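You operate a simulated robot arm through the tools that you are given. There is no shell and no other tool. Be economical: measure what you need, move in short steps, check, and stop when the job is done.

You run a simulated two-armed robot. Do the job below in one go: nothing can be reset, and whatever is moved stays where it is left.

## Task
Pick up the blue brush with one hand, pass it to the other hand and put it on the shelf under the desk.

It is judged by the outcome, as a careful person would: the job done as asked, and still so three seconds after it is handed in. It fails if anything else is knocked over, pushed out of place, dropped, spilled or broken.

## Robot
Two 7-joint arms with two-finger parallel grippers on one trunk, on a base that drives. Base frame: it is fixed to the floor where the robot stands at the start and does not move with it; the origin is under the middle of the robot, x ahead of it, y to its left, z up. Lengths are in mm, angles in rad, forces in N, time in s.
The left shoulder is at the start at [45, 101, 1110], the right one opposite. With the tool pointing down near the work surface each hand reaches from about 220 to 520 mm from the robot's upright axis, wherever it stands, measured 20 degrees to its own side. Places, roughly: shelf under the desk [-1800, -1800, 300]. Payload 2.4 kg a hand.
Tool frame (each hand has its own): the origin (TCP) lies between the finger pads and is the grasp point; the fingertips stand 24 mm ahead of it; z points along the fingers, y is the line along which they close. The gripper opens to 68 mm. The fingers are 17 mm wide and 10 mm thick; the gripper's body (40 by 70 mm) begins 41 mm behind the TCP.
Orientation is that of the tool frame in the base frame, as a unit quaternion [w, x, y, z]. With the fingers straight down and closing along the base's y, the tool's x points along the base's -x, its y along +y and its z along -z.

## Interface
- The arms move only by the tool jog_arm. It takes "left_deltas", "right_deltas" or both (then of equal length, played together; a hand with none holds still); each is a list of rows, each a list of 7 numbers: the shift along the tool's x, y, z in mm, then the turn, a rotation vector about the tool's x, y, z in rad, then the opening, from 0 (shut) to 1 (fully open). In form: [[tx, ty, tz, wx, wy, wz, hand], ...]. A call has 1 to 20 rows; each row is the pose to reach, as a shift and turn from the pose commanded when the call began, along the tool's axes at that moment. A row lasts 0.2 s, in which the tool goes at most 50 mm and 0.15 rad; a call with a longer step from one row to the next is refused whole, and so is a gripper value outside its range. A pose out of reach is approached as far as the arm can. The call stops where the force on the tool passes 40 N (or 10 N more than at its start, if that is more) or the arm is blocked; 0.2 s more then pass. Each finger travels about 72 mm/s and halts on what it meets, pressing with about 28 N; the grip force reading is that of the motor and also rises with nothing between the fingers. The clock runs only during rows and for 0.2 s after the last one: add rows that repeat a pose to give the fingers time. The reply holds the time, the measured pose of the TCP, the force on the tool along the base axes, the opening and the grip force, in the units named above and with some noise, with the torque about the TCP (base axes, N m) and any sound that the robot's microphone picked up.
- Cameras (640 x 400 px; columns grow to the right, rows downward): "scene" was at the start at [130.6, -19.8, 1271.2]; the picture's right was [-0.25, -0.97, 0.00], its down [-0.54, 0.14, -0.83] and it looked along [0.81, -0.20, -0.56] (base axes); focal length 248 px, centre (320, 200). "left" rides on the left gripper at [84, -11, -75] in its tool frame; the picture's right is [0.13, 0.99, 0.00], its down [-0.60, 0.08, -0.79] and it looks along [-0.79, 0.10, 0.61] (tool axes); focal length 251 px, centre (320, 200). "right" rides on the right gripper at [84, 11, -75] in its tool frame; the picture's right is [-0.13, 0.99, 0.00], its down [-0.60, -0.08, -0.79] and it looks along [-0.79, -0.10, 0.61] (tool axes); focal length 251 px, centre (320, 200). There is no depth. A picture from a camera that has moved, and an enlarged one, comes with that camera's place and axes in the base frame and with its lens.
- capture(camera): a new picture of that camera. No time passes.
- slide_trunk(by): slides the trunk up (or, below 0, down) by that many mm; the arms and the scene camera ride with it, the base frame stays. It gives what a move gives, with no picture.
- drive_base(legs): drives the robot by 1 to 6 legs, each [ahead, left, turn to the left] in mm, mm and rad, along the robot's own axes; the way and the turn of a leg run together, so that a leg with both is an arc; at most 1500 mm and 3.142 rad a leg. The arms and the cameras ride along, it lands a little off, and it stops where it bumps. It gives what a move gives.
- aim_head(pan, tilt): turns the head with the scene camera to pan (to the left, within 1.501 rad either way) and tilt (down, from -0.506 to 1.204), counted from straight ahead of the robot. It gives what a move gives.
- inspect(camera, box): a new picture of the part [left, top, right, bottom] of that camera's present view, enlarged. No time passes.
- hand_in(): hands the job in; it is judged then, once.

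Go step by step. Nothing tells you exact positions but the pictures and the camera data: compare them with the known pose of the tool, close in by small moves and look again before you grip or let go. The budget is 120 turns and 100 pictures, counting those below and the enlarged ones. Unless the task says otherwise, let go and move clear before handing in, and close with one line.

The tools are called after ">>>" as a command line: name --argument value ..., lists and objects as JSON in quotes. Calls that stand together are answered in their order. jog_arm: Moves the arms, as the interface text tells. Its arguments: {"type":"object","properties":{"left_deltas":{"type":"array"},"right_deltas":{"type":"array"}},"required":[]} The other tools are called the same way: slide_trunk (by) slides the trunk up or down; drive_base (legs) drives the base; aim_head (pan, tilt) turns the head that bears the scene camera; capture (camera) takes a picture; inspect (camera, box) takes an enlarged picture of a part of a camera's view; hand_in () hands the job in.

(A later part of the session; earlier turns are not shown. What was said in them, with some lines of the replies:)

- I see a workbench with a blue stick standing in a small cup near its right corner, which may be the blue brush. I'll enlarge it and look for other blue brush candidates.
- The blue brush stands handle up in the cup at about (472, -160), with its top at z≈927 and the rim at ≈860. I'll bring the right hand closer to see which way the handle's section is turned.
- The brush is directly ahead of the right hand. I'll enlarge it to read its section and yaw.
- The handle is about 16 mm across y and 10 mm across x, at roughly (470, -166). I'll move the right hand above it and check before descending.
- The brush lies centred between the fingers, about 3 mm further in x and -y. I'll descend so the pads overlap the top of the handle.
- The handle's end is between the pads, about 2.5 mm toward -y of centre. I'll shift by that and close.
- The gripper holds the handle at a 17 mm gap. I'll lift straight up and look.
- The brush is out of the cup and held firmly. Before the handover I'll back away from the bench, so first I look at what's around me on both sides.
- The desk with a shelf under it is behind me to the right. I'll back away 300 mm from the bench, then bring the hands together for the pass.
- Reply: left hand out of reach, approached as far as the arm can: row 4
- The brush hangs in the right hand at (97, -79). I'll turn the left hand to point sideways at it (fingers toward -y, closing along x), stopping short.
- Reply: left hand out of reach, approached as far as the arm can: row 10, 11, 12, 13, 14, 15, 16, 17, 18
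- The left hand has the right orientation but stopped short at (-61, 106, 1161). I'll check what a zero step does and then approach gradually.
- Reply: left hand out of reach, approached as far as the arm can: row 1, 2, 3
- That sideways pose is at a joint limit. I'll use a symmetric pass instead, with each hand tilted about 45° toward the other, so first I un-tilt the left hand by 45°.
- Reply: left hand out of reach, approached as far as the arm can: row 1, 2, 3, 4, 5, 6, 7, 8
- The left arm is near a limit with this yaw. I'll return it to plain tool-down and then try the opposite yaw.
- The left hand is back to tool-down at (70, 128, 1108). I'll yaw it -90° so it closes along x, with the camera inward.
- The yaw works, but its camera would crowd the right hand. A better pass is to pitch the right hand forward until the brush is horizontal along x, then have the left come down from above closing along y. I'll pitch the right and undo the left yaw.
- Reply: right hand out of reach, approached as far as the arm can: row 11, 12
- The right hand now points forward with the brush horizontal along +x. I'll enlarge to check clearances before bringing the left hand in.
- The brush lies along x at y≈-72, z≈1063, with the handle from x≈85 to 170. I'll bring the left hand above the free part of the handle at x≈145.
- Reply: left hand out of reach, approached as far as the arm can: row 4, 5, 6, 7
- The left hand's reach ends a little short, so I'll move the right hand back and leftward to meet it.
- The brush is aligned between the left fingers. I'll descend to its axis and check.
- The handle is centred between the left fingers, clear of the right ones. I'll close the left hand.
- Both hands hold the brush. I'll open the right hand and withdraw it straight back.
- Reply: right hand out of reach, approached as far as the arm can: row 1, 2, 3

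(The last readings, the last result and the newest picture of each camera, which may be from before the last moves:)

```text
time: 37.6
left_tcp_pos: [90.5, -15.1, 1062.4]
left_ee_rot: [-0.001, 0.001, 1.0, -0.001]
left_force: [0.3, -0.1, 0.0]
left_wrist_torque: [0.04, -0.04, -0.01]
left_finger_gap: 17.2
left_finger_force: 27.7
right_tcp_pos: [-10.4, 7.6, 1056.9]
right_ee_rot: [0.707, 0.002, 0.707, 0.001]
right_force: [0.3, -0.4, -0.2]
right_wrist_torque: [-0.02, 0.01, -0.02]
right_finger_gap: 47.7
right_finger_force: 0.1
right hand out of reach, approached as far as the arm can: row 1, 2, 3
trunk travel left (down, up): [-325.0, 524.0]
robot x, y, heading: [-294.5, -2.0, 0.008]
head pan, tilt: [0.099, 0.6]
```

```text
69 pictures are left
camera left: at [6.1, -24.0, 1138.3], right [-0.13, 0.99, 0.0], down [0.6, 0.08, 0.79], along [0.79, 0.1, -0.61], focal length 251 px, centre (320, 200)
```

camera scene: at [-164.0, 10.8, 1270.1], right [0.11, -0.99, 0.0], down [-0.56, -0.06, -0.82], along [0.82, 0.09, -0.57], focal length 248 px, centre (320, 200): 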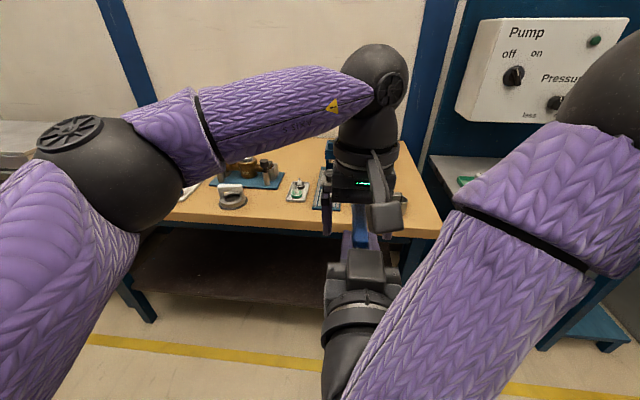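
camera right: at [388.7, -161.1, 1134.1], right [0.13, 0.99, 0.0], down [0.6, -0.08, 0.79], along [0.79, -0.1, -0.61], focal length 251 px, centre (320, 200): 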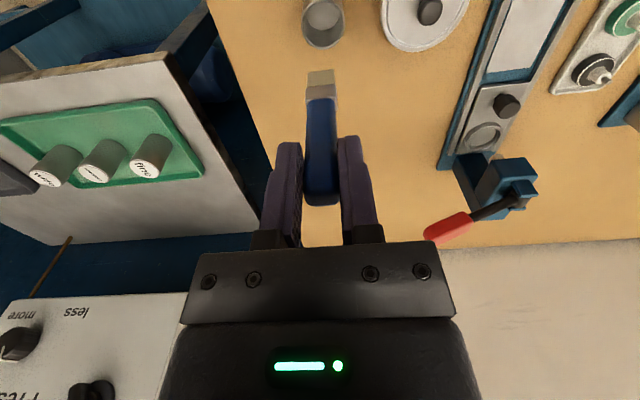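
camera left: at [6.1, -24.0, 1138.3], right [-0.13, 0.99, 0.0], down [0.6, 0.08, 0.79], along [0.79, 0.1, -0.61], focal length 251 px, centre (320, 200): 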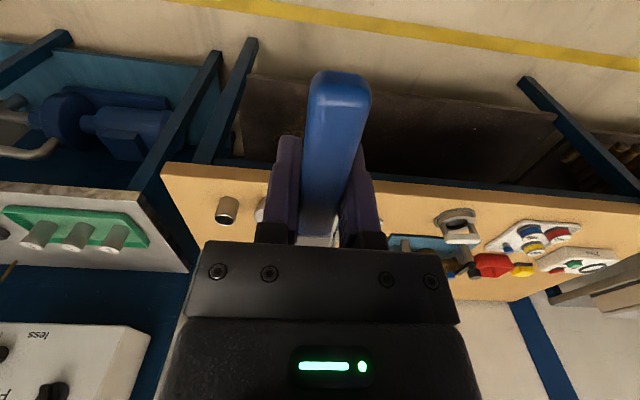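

The left hand now holds the brush alone. I'll lift the left hand up and to its own side, and then return the right hand to a compact tool-down pose.

>>> jog_arm --left_deltas '[[0, 0, -30, 0, 0, 0, 0], [0, 0, -60, 0, 0, 0, 0], [0, 0, -80, 0, 0, 0, 0], [0, 40, -80, 0, 0, 0, 0], [0, 80, -80, 0, 0, 0, 0], [0, 120, -80, 0, 0, 0, 0], [0, 160, -80, 0, 0, 0, 0]]'

>>> jog_arm --right_deltas '[[0, -20, 0, 0, 0.143, 0, 0.7], [0, -45, 0, 0, 0.286, 0, 0.7], [0, -70, 0, 0, 0.428, 0, 0.7], [0, -95, 0, 0, 0.571, 0, 0.7], [0, -120, 0, 0, 0.714, 0, 0.7], [0, -145, 0, 0, 0.857, 0, 0.7], [0, -170, 0, 0, 1.0, 0, 0.7], [0, -190, 0, 0, 1.143, 0, 0.7], [0, -210, 0, 0, 1.286, 0, 0.7], [0, -230, 0, 0, 1.428, 0, 0.7], [0, -240, 0, 0, 1.571, 0, 0.7]]'

>>> capture --camera "scene"

```text
time: 39.2
left_tcp_pos: [91.2, 146.8, 1144.9]
left_ee_rot: [-0.001, 0.001, 1.0, -0.001]
left_force: [-0.2, -0.3, -0.2]
left_wrist_torque: [0.01, -0.01, 0.02]
left_finger_gap: 17.0
left_finger_force: 28.3
right_tcp_pos: [-11.0, 8.9, 1058.4]
right_ee_rot: [0.707, 0.0, 0.707, 0.001]
right_force: [-1.0, 0.8, -0.3]
right_wrist_torque: [-0.01, 0.02, -0.03]
right_finger_gap: 47.5
right_finger_force: 0.1
trunk travel left (down, up): [-325.0, 524.0]
robot x, y, heading: [-296.2, 0.5, 0.005]
head pan, tilt: [0.099, 0.6]
```

```text
time: 41.6
left_tcp_pos: [91.6, 146.7, 1145.7]
left_ee_rot: [0.0, 0.001, 1.0, -0.001]
left_force: [0.4, -0.3, -0.6]
left_wrist_torque: [0.02, 0.01, 0.02]
left_finger_gap: 17.1
left_finger_force: 28.7
right_tcp_pos: [-8.9, -232.3, 1056.6]
right_ee_rot: [-0.002, -0.002, 1.0, 0.001]
right_force: [0.1, 0.2, 0.5]
right_wrist_torque: [0.0, -0.01, -0.01]
right_finger_gap: 47.3
right_finger_force: 0.0
right hand out of reach, approached as far as the arm can: row 1, 2, 3, 4, 5, 6, 7
trunk travel left (down, up): [-325.0, 524.0]
robot x, y, heading: [-294.1, 2.0, 0.006]
head pan, tilt: [0.099, 0.6]
```

```text
68 pictures are left
camera scene: at [-163.9, 10.7, 1270.1], right [0.11, -0.99, 0.0], down [-0.56, -0.06, -0.82], along [0.82, 0.09, -0.57], focal length 248 px, centre (320, 200)
```

scene: 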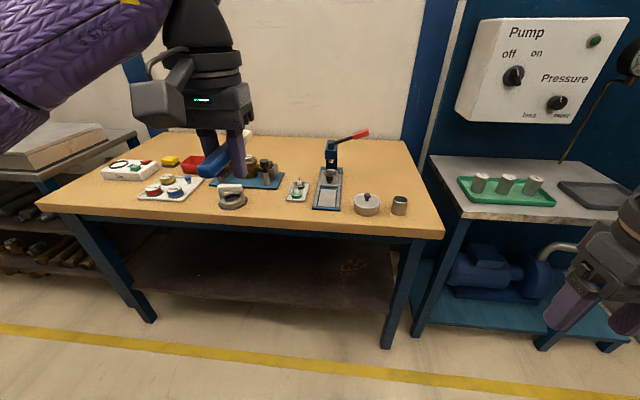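

The right hand is clear. I'll turn the robot right by about 90° in place and look toward the desk.

>>> drive_base --legs '[[0, 0, -1.57]]'

>>> aim_head --pan -0.8 --tilt 0.35

>>> capture --camera "scene"

```text
time: 45.8
left_tcp_pos: [-137.2, -383.4, 1144.9]
left_ee_rot: [-0.001, 0.697, 0.717, -0.001]
left_force: [0.3, -0.2, -0.9]
left_wrist_torque: [-0.02, 0.02, 0.0]
left_finger_gap: 16.9
left_finger_force: 27.9
right_tcp_pos: [-518.9, -294.7, 1057.2]
right_ee_rot: [-0.001, 0.695, 0.719, 0.0]
right_force: [0.0, 0.1, 0.1]
right_wrist_torque: [0.0, -0.01, -0.04]
right_finger_gap: 47.3
right_finger_force: 0.1
trunk travel left (down, up): [-325.0, 524.0]
robot x, y, heading: [-296.2, -1.3, -1.538]
head pan, tilt: [0.099, 0.6]
```

```text
time: 47.0
left_tcp_pos: [-136.8, -383.7, 1145.3]
left_ee_rot: [0.0, 0.697, 0.717, -0.001]
left_force: [0.3, -0.8, -0.8]
left_wrist_torque: [-0.05, -0.01, 0.03]
left_finger_gap: 16.9
left_finger_force: 28.6
right_tcp_pos: [-518.8, -295.1, 1057.1]
right_ee_rot: [0.0, 0.694, 0.72, 0.0]
right_force: [-0.3, 0.9, 0.3]
right_wrist_torque: [0.02, 0.0, -0.02]
right_finger_gap: 47.9
right_finger_force: 0.1
trunk travel left (down, up): [-325.0, 524.0]
robot x, y, heading: [-293.8, 1.8, -1.53]
head pan, tilt: [-0.799, 0.351]
```

```text
67 pictures are left
camera scene: at [-358.6, -110.0, 1292.8], right [-0.72, 0.69, 0.0], down [0.24, 0.25, -0.94], along [-0.65, -0.68, -0.34], focal length 248 px, centre (320, 200)
```

scene: 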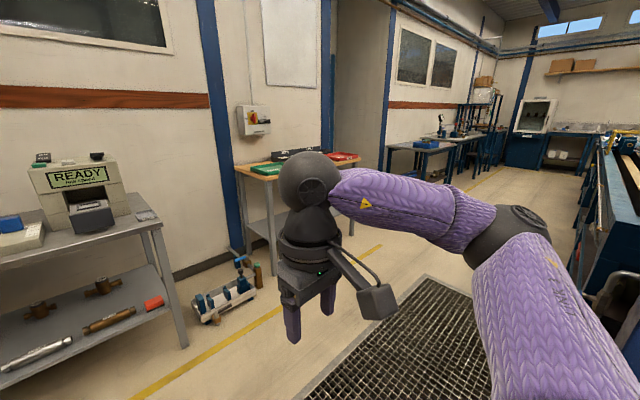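

The desk with the wooden top stands against the wall, partly hidden by my right hand. The floor between is clear apart from a toolbox near (-850, -1600), so I'll drive diagonally toward a spot in front of the desk.

>>> drive_base --legs '[[350, -1250, 0]]'

>>> aim_head --pan -0.2 --tilt 0.5

>>> capture --camera "scene"

```text
time: 48.5
left_tcp_pos: [-188.0, -410.8, 1145.8]
left_ee_rot: [-0.001, 0.685, 0.728, -0.002]
left_force: [-0.1, 0.9, 0.1]
left_wrist_torque: [0.01, -0.02, 0.02]
left_finger_gap: 17.1
left_finger_force: 28.4
right_tcp_pos: [-572.6, -334.5, 1056.8]
right_ee_rot: [-0.001, 0.683, 0.73, -0.001]
right_force: [-0.1, -0.4, -1.0]
right_wrist_torque: [0.01, 0.02, 0.02]
right_finger_gap: 47.3
right_finger_force: 0.0
trunk travel left (down, up): [-325.0, 524.0]
robot x, y, heading: [-362.6, -30.8, -1.502]
head pan, tilt: [-0.799, 0.351]
stopped in leg 1: the robot was blocked; the commanded pose is now the measured one
```

```text
time: 49.5
left_tcp_pos: [-188.6, -411.2, 1145.8]
left_ee_rot: [-0.001, 0.686, 0.728, -0.001]
left_force: [0.4, 0.4, -0.3]
left_wrist_torque: [0.0, -0.05, -0.01]
left_finger_gap: 17.2
left_finger_force: 28.2
right_tcp_pos: [-572.3, -333.3, 1056.7]
right_ee_rot: [0.0, 0.684, 0.73, 0.0]
right_force: [-0.1, 0.1, -0.3]
right_wrist_torque: [0.0, 0.02, 0.01]
right_finger_gap: 47.8
right_finger_force: 0.1
trunk travel left (down, up): [-325.0, 524.0]
robot x, y, heading: [-361.8, -32.4, -1.504]
head pan, tilt: [-0.201, 0.499]
```

```text
66 pictures are left
camera scene: at [-367.8, -164.9, 1279.2], right [-0.99, 0.13, 0.0], down [0.06, 0.47, -0.88], along [-0.12, -0.87, -0.48], focal length 248 px, centre (320, 200)
```

scene: 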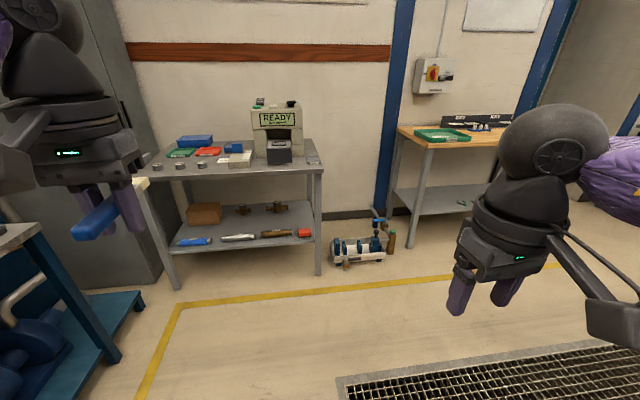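

The drive stopped early because something on my right blocked it. I'll look down to that side.

>>> aim_head --pan -1.5 --tilt 0.7

>>> capture --camera "scene"

```text
time: 51.0
left_tcp_pos: [-189.2, -412.2, 1144.8]
left_ee_rot: [0.0, 0.686, 0.728, -0.001]
left_force: [0.3, -0.2, -0.4]
left_wrist_torque: [0.01, -0.02, -0.01]
left_finger_gap: 17.3
left_finger_force: 28.2
right_tcp_pos: [-572.7, -334.6, 1056.3]
right_ee_rot: [0.0, 0.683, 0.73, 0.0]
right_force: [0.3, -0.2, 0.4]
right_wrist_torque: [-0.01, 0.0, 0.01]
right_finger_gap: 47.5
right_finger_force: 0.1
trunk travel left (down, up): [-325.0, 524.0]
robot x, y, heading: [-358.7, -35.3, -1.506]
head pan, tilt: [-1.499, 0.7]
```

```text
65 pictures are left
camera scene: at [-439.7, -86.5, 1261.5], right [-0.14, 0.99, 0.0], down [0.64, 0.09, -0.77], along [-0.76, -0.11, -0.64], focal length 248 px, centre (320, 200)
```

scene: 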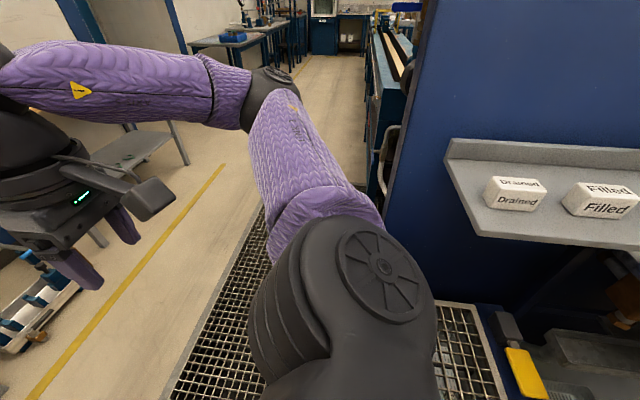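

A raised floor grate (edge at x≈-546, front at y≈-750) blocked the base. I'll move around its front: first left and ahead to y≈-1080, then strafe right along the corridor toward the desk.

>>> drive_base --legs '[[0, 70, 0], [1050, 0, 0]]'

>>> capture --camera "scene"

```text
time: 56.9
left_tcp_pos: [-44.6, -1436.9, 1145.6]
left_ee_rot: [0.0, 0.684, 0.73, -0.001]
left_force: [0.4, -0.2, 0.6]
left_wrist_torque: [-0.02, 0.02, 0.0]
left_finger_gap: 17.0
left_finger_force: 27.9
right_tcp_pos: [-430.0, -1363.5, 1055.5]
right_ee_rot: [0.0, 0.681, 0.732, 0.0]
right_force: [-0.2, -0.2, -0.5]
right_wrist_torque: [0.03, 0.02, -0.01]
right_finger_gap: 47.6
right_finger_force: 0.1
trunk travel left (down, up): [-325.0, 524.0]
robot x, y, heading: [-219.0, -1061.4, -1.502]
head pan, tilt: [-1.499, 0.7]
```

```text
64 pictures are left
camera scene: at [-298.5, -1115.1, 1261.5], right [-0.14, 0.99, 0.0], down [0.64, 0.09, -0.76], along [-0.76, -0.11, -0.64], focal length 248 px, centre (320, 200)
```

scene: 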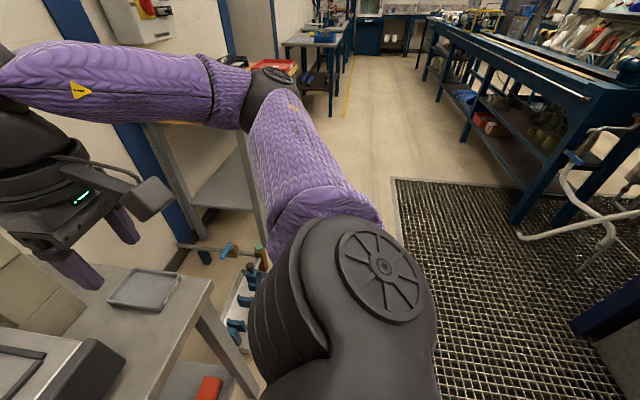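

The corridor is clear. I'll straighten the heading to -y and strafe right to be in front of the desk.

>>> drive_base --legs '[[0, 0, -0.069], [0, -1000, 0]]'

>>> aim_head --pan -0.4 --tilt 0.6

>>> capture --camera "scene"

```text
time: 62.5
left_tcp_pos: [-1051.6, -1456.7, 1145.2]
left_ee_rot: [-0.001, 0.707, 0.707, -0.002]
left_force: [-0.6, -0.4, -0.4]
left_wrist_torque: [-0.01, -0.01, -0.01]
left_finger_gap: 17.3
left_finger_force: 27.9
right_tcp_pos: [-1430.8, -1355.0, 1056.3]
right_ee_rot: [0.001, 0.706, 0.708, 0.0]
right_force: [-0.5, 0.1, -1.0]
right_wrist_torque: [0.01, -0.01, 0.0]
right_finger_gap: 47.7
right_finger_force: 0.0
trunk travel left (down, up): [-325.0, 524.0]
robot x, y, heading: [-1198.3, -1068.0, -1.567]
head pan, tilt: [-1.499, 0.7]
```

```text
time: 63.8
left_tcp_pos: [-1051.1, -1454.9, 1144.6]
left_ee_rot: [0.001, 0.708, 0.706, -0.001]
left_force: [-0.1, -0.7, 0.1]
left_wrist_torque: [0.0, 0.04, 0.02]
left_finger_gap: 17.0
left_finger_force: 28.1
right_tcp_pos: [-1431.3, -1355.6, 1056.1]
right_ee_rot: [0.0, 0.706, 0.709, 0.0]
right_force: [-0.4, 0.3, -0.8]
right_wrist_torque: [0.0, -0.01, -0.03]
right_finger_gap: 47.6
right_finger_force: 0.0
trunk travel left (down, up): [-325.0, 524.0]
robot x, y, heading: [-1202.9, -1064.0, -1.564]
head pan, tilt: [-0.4, 0.6]
```

```text
63 pictures are left
camera scene: at [-1232.3, -1191.1, 1270.1], right [-0.92, 0.38, 0.0], down [0.22, 0.52, -0.82], along [-0.32, -0.76, -0.57], focal length 248 px, centre (320, 200)
```

scene: 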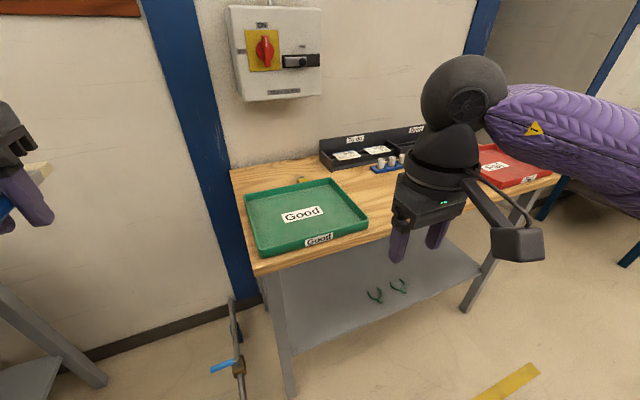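

I see the desk: top at z≈800 with its front edge at y≈-1593, shelf at z≈300 with its front edge near y≈-1640, and pliers on it near x -1715 to -1840. I'll put the brush at about x≈-1500, so I strafe there and tuck the right hand back.

>>> drive_base --legs '[[0, -440, 0]]'

>>> jog_arm --right_deltas '[[20, -15, -10, 0, 0, 0, 0.5], [40, -30, -20, 0, 0, 0, 0.3], [60, -45, -30, 0, 0, 0, 0.3]]'

>>> slide_trunk --by -325

>>> aim_head --pan 0.2 --tilt 0.6

>>> capture --camera "scene"

```text
time: 66.5
left_tcp_pos: [-1485.6, -1457.5, 1146.4]
left_ee_rot: [0.0, 0.71, 0.704, -0.002]
left_force: [-0.5, -0.6, -1.1]
left_wrist_torque: [-0.02, 0.01, 0.0]
left_finger_gap: 17.0
left_finger_force: 27.8
right_tcp_pos: [-1862.7, -1355.5, 1056.8]
right_ee_rot: [0.001, 0.708, 0.706, 0.001]
right_force: [0.4, -0.8, 0.4]
right_wrist_torque: [0.03, 0.01, 0.01]
right_finger_gap: 47.6
right_finger_force: 0.0
trunk travel left (down, up): [-325.0, 524.0]
robot x, y, heading: [-1628.8, -1067.2, -1.57]
head pan, tilt: [-0.4, 0.6]
```

```text
time: 67.2
left_tcp_pos: [-1484.8, -1457.3, 1146.8]
left_ee_rot: [0.001, 0.709, 0.705, -0.001]
left_force: [-1.0, 0.1, -1.0]
left_wrist_torque: [0.01, 0.03, 0.0]
left_finger_gap: 17.1
left_finger_force: 27.9
right_tcp_pos: [-1906.9, -1298.7, 1084.6]
right_ee_rot: [-0.002, 0.707, 0.707, 0.002]
right_force: [-0.8, -0.5, 0.0]
right_wrist_torque: [-0.01, 0.0, -0.01]
right_finger_gap: 20.2
right_finger_force: 0.0
right hand out of reach, approached as far as the arm can: row 3
trunk travel left (down, up): [-325.0, 524.0]
robot x, y, heading: [-1629.2, -1068.7, -1.565]
head pan, tilt: [-0.4, 0.6]
```

```text
time: 70.5
left_tcp_pos: [-1485.8, -1457.5, 821.3]
left_ee_rot: [0.0, 0.71, 0.704, -0.001]
left_force: [-1.0, 0.0, 0.7]
left_wrist_torque: [-0.02, 0.01, 0.01]
left_finger_gap: 17.3
left_finger_force: 28.1
right_tcp_pos: [-1905.4, -1348.7, 707.4]
right_ee_rot: [-0.097, 0.701, 0.7, 0.096]
right_force: [0.7, 0.7, 0.9]
right_wrist_torque: [0.0, 0.01, 0.02]
right_finger_gap: 20.3
right_finger_force: 0.1
trunk travel left (down, up): [0.0, 849.0]
robot x, y, heading: [-1629.0, -1071.1, -1.569]
head pan, tilt: [-0.4, 0.6]
```

```text
time: 71.5
left_tcp_pos: [-1484.4, -1457.8, 820.5]
left_ee_rot: [0.0, 0.709, 0.705, -0.001]
left_force: [-0.2, 0.0, 0.2]
left_wrist_torque: [-0.01, 0.02, -0.01]
left_finger_gap: 17.2
left_finger_force: 27.4
right_tcp_pos: [-1905.8, -1350.0, 706.8]
right_ee_rot: [-0.098, 0.701, 0.7, 0.097]
right_force: [0.7, -0.1, 0.4]
right_wrist_torque: [0.01, 0.0, 0.01]
right_finger_gap: 20.3
right_finger_force: 0.0
trunk travel left (down, up): [0.0, 849.0]
robot x, y, heading: [-1631.8, -1070.4, -1.568]
head pan, tilt: [0.201, 0.6]
```

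```text
62 pictures are left
camera scene: at [-1612.0, -1293.0, 935.7], right [-0.98, -0.2, 0.0], down [-0.11, 0.55, -0.82], along [0.16, -0.81, -0.57], focal length 248 px, centre (320, 200)
```

scene: 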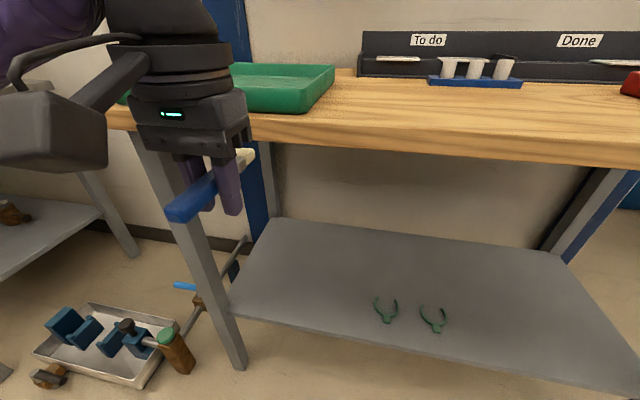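

I see the shelf spans y≈-1627 to -2035, with free space on its left part and pliers near x≈-1711. In front of the desk I'll lower the left hand while yawing the brush sideways and pitching the fingers slightly forward.

>>> jog_arm --left_deltas '[[0, 0, 38, 0.029, -0.029, -0.141, 0], [0, 0, 76, 0.057, -0.057, -0.281, 0], [0, 0, 114, 0.086, -0.086, -0.422, 0], [0, 0, 152, 0.114, -0.114, -0.563, 0], [0, 0, 190, 0.143, -0.143, -0.703, 0], [0, 0, 228, 0.171, -0.171, -0.844, 0], [0, 0, 266, 0.2, -0.2, -0.984, 0], [0, 0, 304, 0.228, -0.228, -1.125, 0], [0, 0, 342, 0.257, -0.257, -1.266, 0], [0, 0, 380, 0.285, -0.285, -1.406, 0], [0, 0, 420, 0.314, -0.314, -1.547, 0], [0, 0, 420, 0.314, -0.314, -1.547, 0]]'

>>> capture --camera "scene"

>>> capture --camera "left"

```text
time: 74.1
left_tcp_pos: [-1488.5, -1456.2, 398.8]
left_ee_rot: [-0.003, 0.003, 0.98, -0.201]
left_force: [0.0, 0.0, -0.1]
left_wrist_torque: [0.01, -0.01, 0.01]
left_finger_gap: 17.0
left_finger_force: 28.0
right_tcp_pos: [-1905.5, -1350.0, 706.2]
right_ee_rot: [-0.097, 0.701, 0.7, 0.097]
right_force: [0.0, 0.2, 0.3]
right_wrist_torque: [0.01, -0.01, 0.05]
right_finger_gap: 20.5
right_finger_force: 0.0
trunk travel left (down, up): [0.0, 849.0]
robot x, y, heading: [-1630.4, -1070.9, -1.568]
head pan, tilt: [0.201, 0.6]
```

```text
61 pictures are left
camera scene: at [-1611.9, -1293.0, 935.7], right [-0.98, -0.2, 0.0], down [-0.11, 0.55, -0.82], along [0.17, -0.81, -0.57], focal length 248 px, centre (320, 200)
```

scene: 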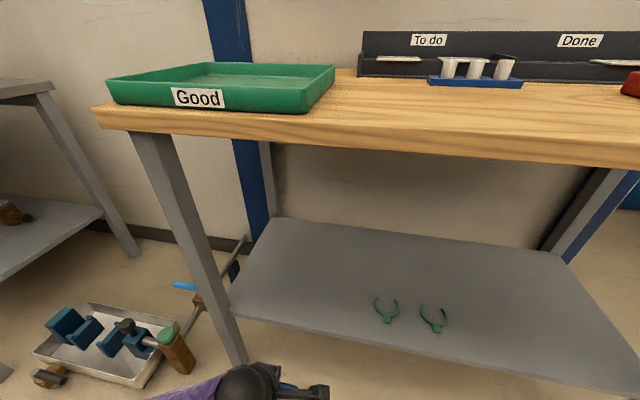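

```text
60 pictures are left
camera left: at [-1574.5, -1435.5, 472.3], right [-0.12, 0.91, -0.39], down [0.61, 0.38, 0.7], along [0.78, -0.15, -0.6], focal length 251 px, centre (320, 200)
```

left: 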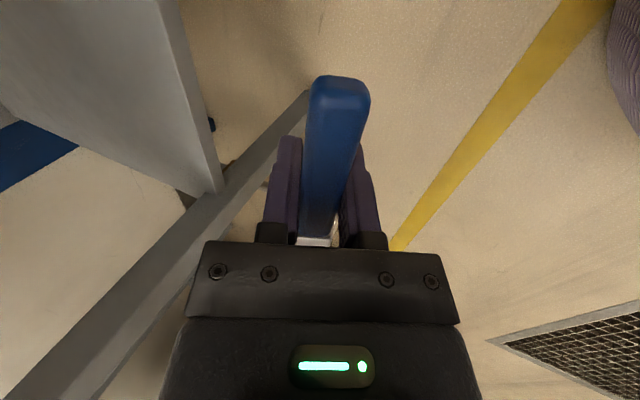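

The brush is sideways and horizontal at z≈399, above shelf level and below the desktop. I'll drive ahead 150 mm to bring it under the desk.

>>> drive_base --legs '[[150, 0, 0]]'

>>> aim_head --pan 0.3 --tilt 0.9

>>> capture --camera "scene"

>>> capture --camera "left"

```text
time: 75.4
left_tcp_pos: [-1492.1, -1600.2, 399.8]
left_ee_rot: [-0.002, 0.007, 0.98, -0.199]
left_force: [0.2, 0.0, -0.6]
left_wrist_torque: [-0.02, -0.01, -0.04]
left_finger_gap: 17.0
left_finger_force: 27.6
right_tcp_pos: [-1907.6, -1491.0, 706.7]
right_ee_rot: [-0.097, 0.703, 0.698, 0.097]
right_force: [-0.3, 1.0, -0.4]
right_wrist_torque: [-0.02, -0.01, 0.0]
right_finger_gap: 20.7
right_finger_force: 0.0
trunk travel left (down, up): [0.0, 849.0]
robot x, y, heading: [-1632.6, -1215.5, -1.58]
head pan, tilt: [0.201, 0.6]
```

```text
time: 76.2
left_tcp_pos: [-1493.3, -1600.9, 399.7]
left_ee_rot: [-0.003, 0.006, 0.98, -0.199]
left_force: [-0.2, -0.5, 0.1]
left_wrist_torque: [-0.02, -0.01, 0.0]
left_finger_gap: 17.0
left_finger_force: 27.9
right_tcp_pos: [-1907.9, -1491.4, 706.0]
right_ee_rot: [-0.097, 0.703, 0.698, 0.098]
right_force: [-0.4, 0.0, -0.1]
right_wrist_torque: [0.01, -0.01, -0.01]
right_finger_gap: 20.3
right_finger_force: 0.0
trunk travel left (down, up): [0.0, 849.0]
robot x, y, heading: [-1633.2, -1215.4, -1.578]
head pan, tilt: [0.3, 0.901]
```

```text
59 pictures are left
camera scene: at [-1608.9, -1422.3, 911.0], right [-0.96, -0.29, 0.0], down [-0.23, 0.75, -0.62], along [0.18, -0.59, -0.78], focal length 248 px, centre (320, 200)
```

scene: 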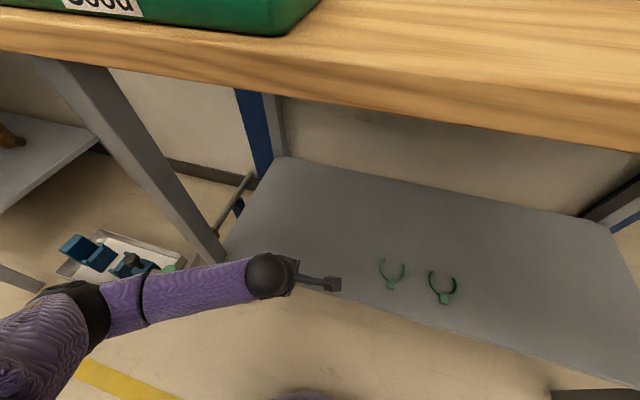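

```text
58 pictures are left
camera left: at [-1576.9, -1579.5, 472.7], right [-0.12, 0.91, -0.39], down [0.61, 0.37, 0.7], along [0.78, -0.15, -0.6], focal length 251 px, centre (320, 200)
```

left: 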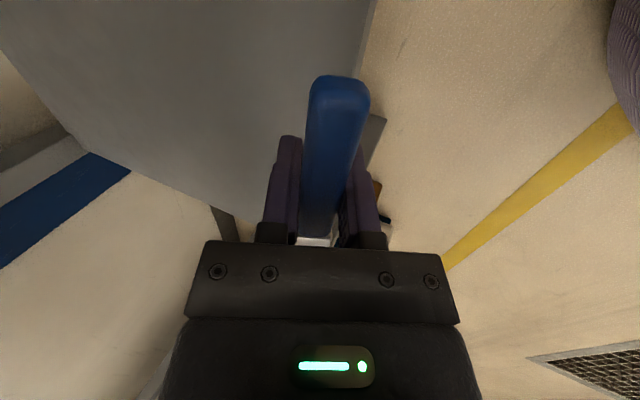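

The hand is at the desk's edge plane, still above the shelf. I'll extend the left arm about 110 mm further in at the same height.

>>> jog_arm --left_deltas '[[0, -25, 11, 0, 0, 0, 0], [0, -50, 21.5, 0, 0, 0, 0], [0, -75, 32, 0, 0, 0, 0], [0, -101, 43, 0, 0, 0, 0], [0, -101, 43, 0, 0, 0, 0]]'

>>> capture --camera "left"

>>> capture --camera "scene"

```text
time: 77.4
left_tcp_pos: [-1492.6, -1713.2, 397.5]
left_ee_rot: [-0.002, 0.007, 0.98, -0.199]
left_force: [0.5, 0.6, -0.6]
left_wrist_torque: [0.01, -0.02, 0.0]
left_finger_gap: 17.1
left_finger_force: 28.3
right_tcp_pos: [-1906.9, -1492.1, 706.2]
right_ee_rot: [-0.097, 0.703, 0.698, 0.097]
right_force: [0.6, -0.7, -0.3]
right_wrist_torque: [-0.02, 0.0, -0.02]
right_finger_gap: 20.5
right_finger_force: 0.1
trunk travel left (down, up): [0.0, 849.0]
robot x, y, heading: [-1631.9, -1211.2, -1.579]
head pan, tilt: [0.3, 0.901]
```

```text
57 pictures are left
camera left: at [-1576.0, -1690.7, 472.6], right [-0.12, 0.91, -0.39], down [0.61, 0.37, 0.7], along [0.78, -0.16, -0.6], focal length 251 px, centre (320, 200)
```

left: 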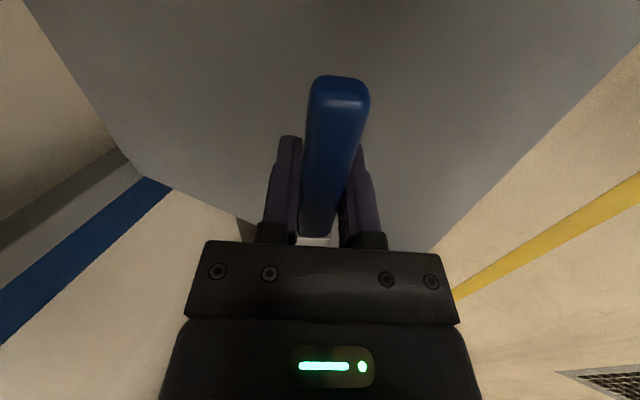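

```text
56 pictures are left
camera scene: at [-1608.9, -1422.3, 910.9], right [-0.96, -0.29, 0.0], down [-0.23, 0.75, -0.62], along [0.18, -0.59, -0.78], focal length 248 px, centre (320, 200)
```

scene: 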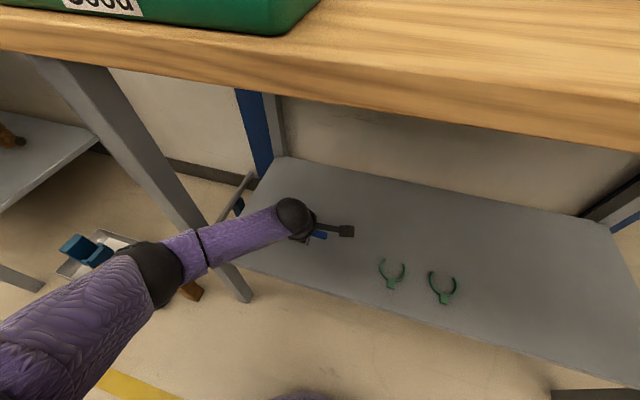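

The brush is well over the shelf (about 100 mm inside its edge; shelf z≈310 by two views). I'll lower most of the way, then feel for contact.

>>> jog_arm --left_deltas '[[0, 8, 18, 0, 0, 0, 0], [0, 13, 31, 0, 0, 0, 0], [0, 17, 41, 0, 0, 0, 0], [0, 17, 41, 0, 0, 0, 0]]'

>>> capture --camera "left"

>>> inspect --camera "scene" --box '[230, 170, 390, 280]'

```text
time: 78.4
left_tcp_pos: [-1494.0, -1711.7, 353.0]
left_ee_rot: [-0.001, 0.007, 0.98, -0.199]
left_force: [0.6, 0.2, -0.8]
left_wrist_torque: [0.0, -0.01, 0.0]
left_finger_gap: 17.2
left_finger_force: 27.7
right_tcp_pos: [-1907.5, -1491.9, 706.0]
right_ee_rot: [-0.096, 0.703, 0.698, 0.098]
right_force: [-0.2, -0.3, -0.2]
right_wrist_torque: [-0.02, -0.01, 0.0]
right_finger_gap: 20.5
right_finger_force: 0.0
trunk travel left (down, up): [0.0, 849.0]
robot x, y, heading: [-1632.9, -1213.6, -1.578]
head pan, tilt: [0.3, 0.901]
```

```text
55 pictures are left
camera left: at [-1578.3, -1690.6, 426.8], right [-0.12, 0.91, -0.39], down [0.61, 0.37, 0.7], along [0.78, -0.15, -0.6], focal length 251 px, centre (320, 200)
```

left: 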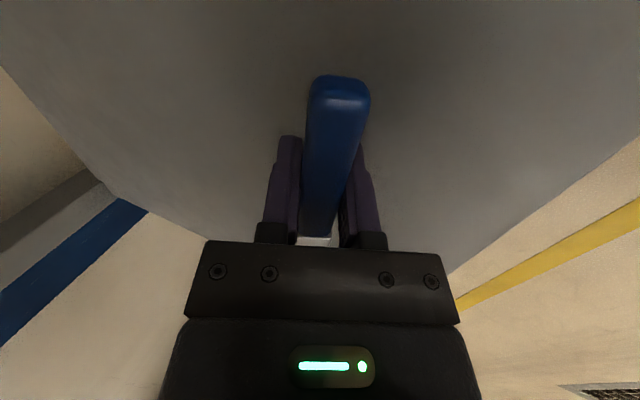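

```text
3.64 times, centred on (310, 225) of scene
camera zoom: at [-1608.9, -1422.3, 910.9], right [-0.96, -0.29, 0.0], down [-0.23, 0.75, -0.62], along [0.18, -0.59, -0.78], focal length 901 px, centre (356, 109)
```

zoom: 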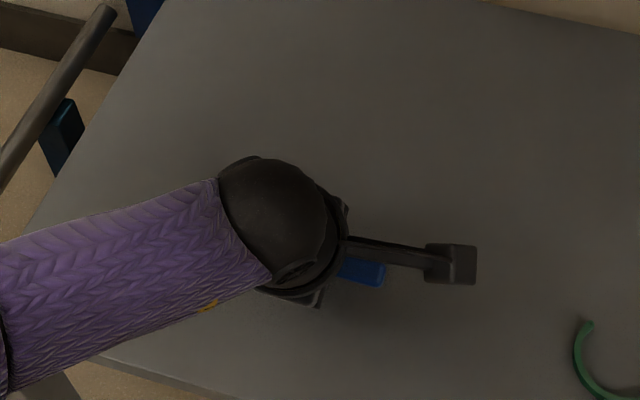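

No contact yet. I'll keep lowering in 2.5 mm steps until the fingertips touch.

>>> jog_arm --left_deltas '[[0, 1, 2.3, 0, 0, 0, 0], [0, 2, 4.6, 0, 0, 0, 0], [0, 3, 6.9, 0, 0, 0, 0], [0, 3.9, 9.2, 0, 0, 0, 0], [0, 4.9, 11.5, 0, 0, 0, 0]]'

```text
time: 79.4
left_tcp_pos: [-1494.4, -1711.5, 348.7]
left_ee_rot: [-0.002, 0.006, 0.979, -0.204]
left_force: [0.4, 18.8, 35.3]
left_wrist_torque: [0.82, -0.03, -0.02]
left_finger_gap: 16.9
left_finger_force: 28.3
right_tcp_pos: [-1907.7, -1489.1, 707.8]
right_ee_rot: [-0.095, 0.703, 0.699, 0.097]
right_force: [0.2, 0.5, 0.0]
right_wrist_torque: [-0.02, -0.03, 0.03]
right_finger_gap: 20.3
right_finger_force: 0.1
trunk travel left (down, up): [0.0, 849.0]
robot x, y, heading: [-1632.7, -1217.3, -1.575]
head pan, tilt: [0.3, 0.901]
stopped in row 5 (left hand): the force on the tool passed its limit at 44 N (the readings are from after the stop); the commanded pose is now the measured one
```

The fingertips touched the shelf at TCP z≈349, so the brush's underside is about 20 mm above it. I'll back off 5 mm and open gently and only partly.

>>> jog_arm --left_deltas '[[0, -1.6, -3.7, 0, 0, 0, 0], [0, -1.6, -3.7, 0, 0, 0, 0.26], [0, -1.6, -3.7, 0, 0, 0, 0.32], [0, -1.6, -3.7, 0, 0, 0, 0.4], [0, -1.6, -3.7, 0, 0, 0, 0.45], [0, -1.6, -3.7, 0, 0, 0, 0.45], [0, -1.6, -3.7, 0, 0, 0, 0.45]]'

>>> capture --camera "left"

```text
time: 81.0
left_tcp_pos: [-1492.4, -1711.0, 350.0]
left_ee_rot: [-0.002, 0.006, 0.979, -0.202]
left_force: [-0.5, -6.6, 8.4]
left_wrist_torque: [-0.1, -0.02, 0.03]
left_finger_gap: 23.4
left_finger_force: 0.1
right_tcp_pos: [-1906.4, -1492.4, 706.3]
right_ee_rot: [-0.097, 0.704, 0.697, 0.097]
right_force: [0.7, 0.5, -0.5]
right_wrist_torque: [-0.04, 0.01, -0.01]
right_finger_gap: 20.5
right_finger_force: 0.1
trunk travel left (down, up): [0.0, 849.0]
robot x, y, heading: [-1630.4, -1211.6, -1.575]
head pan, tilt: [0.3, 0.901]
```

```text
53 pictures are left
camera left: at [-1578.7, -1690.0, 424.0], right [-0.12, 0.91, -0.39], down [0.61, 0.38, 0.7], along [0.78, -0.16, -0.6], focal length 251 px, centre (320, 200)
```

left: 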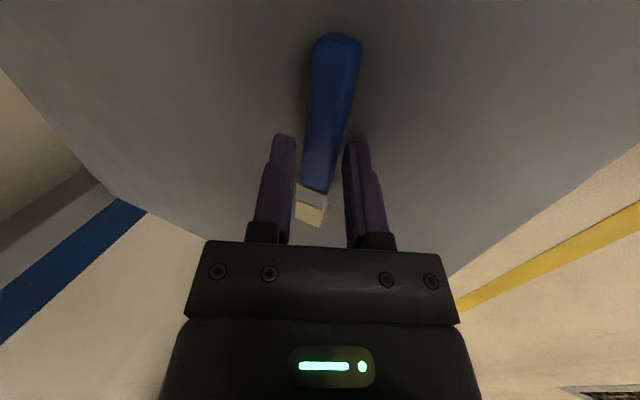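

The brush is lying on the shelf between the open fingers. I'll withdraw along the tool axis so the fingers don't drag it, then check.

>>> jog_arm --left_deltas '[[0, 0, -8, 0, 0, 0, 0.45], [0, 0, -20, 0, 0, 0, 0.45], [0, 0, -40, 0, 0, 0, 0.45], [0, 0, -65, 0, 0, 0, 0.45]]'

>>> capture --camera "left"

```text
time: 82.0
left_tcp_pos: [-1493.3, -1685.7, 409.6]
left_ee_rot: [-0.001, 0.007, 0.979, -0.202]
left_force: [-0.3, 0.3, -0.7]
left_wrist_torque: [-0.01, 0.02, 0.02]
left_finger_gap: 30.7
left_finger_force: 0.1
right_tcp_pos: [-1906.9, -1491.3, 706.3]
right_ee_rot: [-0.097, 0.703, 0.698, 0.098]
right_force: [0.1, 0.1, -0.1]
right_wrist_torque: [-0.01, 0.0, -0.04]
right_finger_gap: 20.4
right_finger_force: 0.0
trunk travel left (down, up): [0.0, 849.0]
robot x, y, heading: [-1626.7, -1211.8, -1.57]
head pan, tilt: [0.3, 0.901]
```

```text
52 pictures are left
camera left: at [-1578.0, -1663.6, 483.1], right [-0.12, 0.91, -0.39], down [0.61, 0.38, 0.7], along [0.78, -0.15, -0.6], focal length 251 px, centre (320, 200)
```

left: 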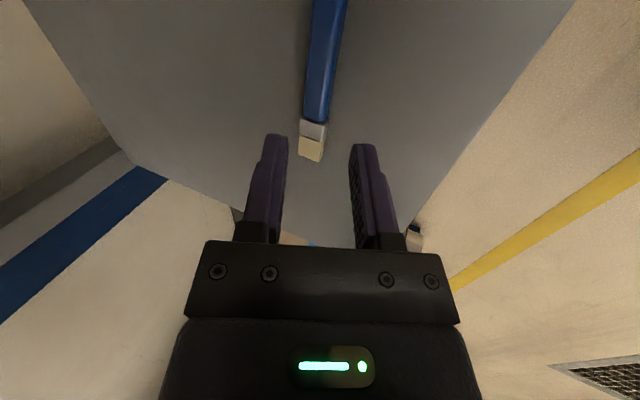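

Free of the brush. Now I'll pull the left hand straight back, then drive away a little and take a final look.

>>> jog_arm --left_deltas '[[0, 25, -11, 0, 0, 0, 0.45], [0, 50, -21.5, 0, 0, 0, 0.45], [0, 75, -32, 0, 0, 0, 0.45], [0, 92, -39, 0, 0, 0, 0.45]]'

>>> drive_base --legs '[[-130, 0, 0]]'

>>> aim_head --pan 0.2 --tilt 0.6

>>> capture --camera "scene"

```text
time: 83.0
left_tcp_pos: [-1490.3, -1587.9, 410.0]
left_ee_rot: [-0.001, 0.006, 0.98, -0.2]
left_force: [0.3, -0.1, 0.2]
left_wrist_torque: [-0.05, -0.03, 0.01]
left_finger_gap: 30.6
left_finger_force: 0.0
right_tcp_pos: [-1907.4, -1491.3, 707.2]
right_ee_rot: [-0.097, 0.703, 0.698, 0.097]
right_force: [0.0, 0.1, -0.1]
right_wrist_torque: [0.0, -0.01, 0.04]
right_finger_gap: 20.3
right_finger_force: 0.1
trunk travel left (down, up): [0.0, 849.0]
robot x, y, heading: [-1632.1, -1210.9, -1.582]
head pan, tilt: [0.3, 0.901]
```

```text
time: 84.3
left_tcp_pos: [-1489.2, -1458.9, 409.1]
left_ee_rot: [-0.002, 0.005, 0.98, -0.201]
left_force: [-0.3, 0.1, 0.1]
left_wrist_torque: [-0.02, 0.03, 0.0]
left_finger_gap: 30.5
left_finger_force: 0.0
right_tcp_pos: [-1906.5, -1362.9, 705.9]
right_ee_rot: [-0.097, 0.704, 0.697, 0.098]
right_force: [0.6, 0.7, 0.3]
right_wrist_torque: [-0.03, 0.03, -0.01]
right_finger_gap: 20.2
right_finger_force: 0.0
trunk travel left (down, up): [0.0, 849.0]
robot x, y, heading: [-1630.4, -1086.3, -1.579]
head pan, tilt: [0.3, 0.901]
```

```text
time: 85.1
left_tcp_pos: [-1490.1, -1459.4, 409.3]
left_ee_rot: [-0.003, 0.006, 0.98, -0.201]
left_force: [-0.8, -1.1, 0.7]
left_wrist_torque: [0.02, 0.0, 0.03]
left_finger_gap: 30.6
left_finger_force: 0.0
right_tcp_pos: [-1907.1, -1361.5, 707.3]
right_ee_rot: [-0.097, 0.703, 0.697, 0.097]
right_force: [1.0, -0.2, 0.0]
right_wrist_torque: [0.04, -0.01, -0.01]
right_finger_gap: 20.1
right_finger_force: 0.0
trunk travel left (down, up): [0.0, 849.0]
robot x, y, heading: [-1628.9, -1085.7, -1.579]
head pan, tilt: [0.201, 0.6]
```

```text
51 pictures are left
camera scene: at [-1612.9, -1307.5, 935.6], right [-0.98, -0.2, 0.0], down [-0.11, 0.56, -0.82], along [0.16, -0.81, -0.57], focal length 248 px, centre (320, 200)
```

scene: 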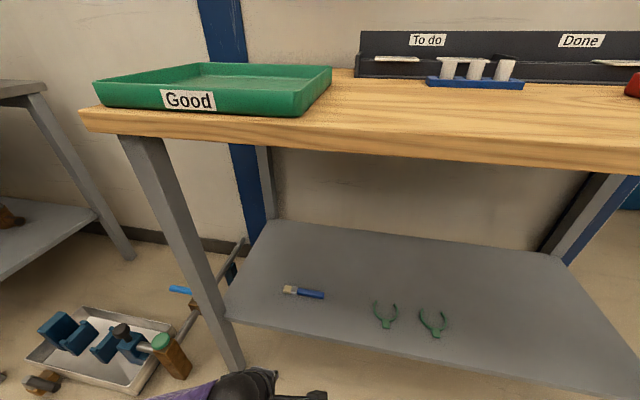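

The blue brush lies flat on the shelf under the desk. The pliers and everything else look undisturbed, and both hands are clear, so I'm handing in.

>>> hand_in

```text
The job is handed in.
```

The right hand picked up the blue brush and passed it to the left, which laid it on the shelf under the desk; both hands are clear and the job is handed in.
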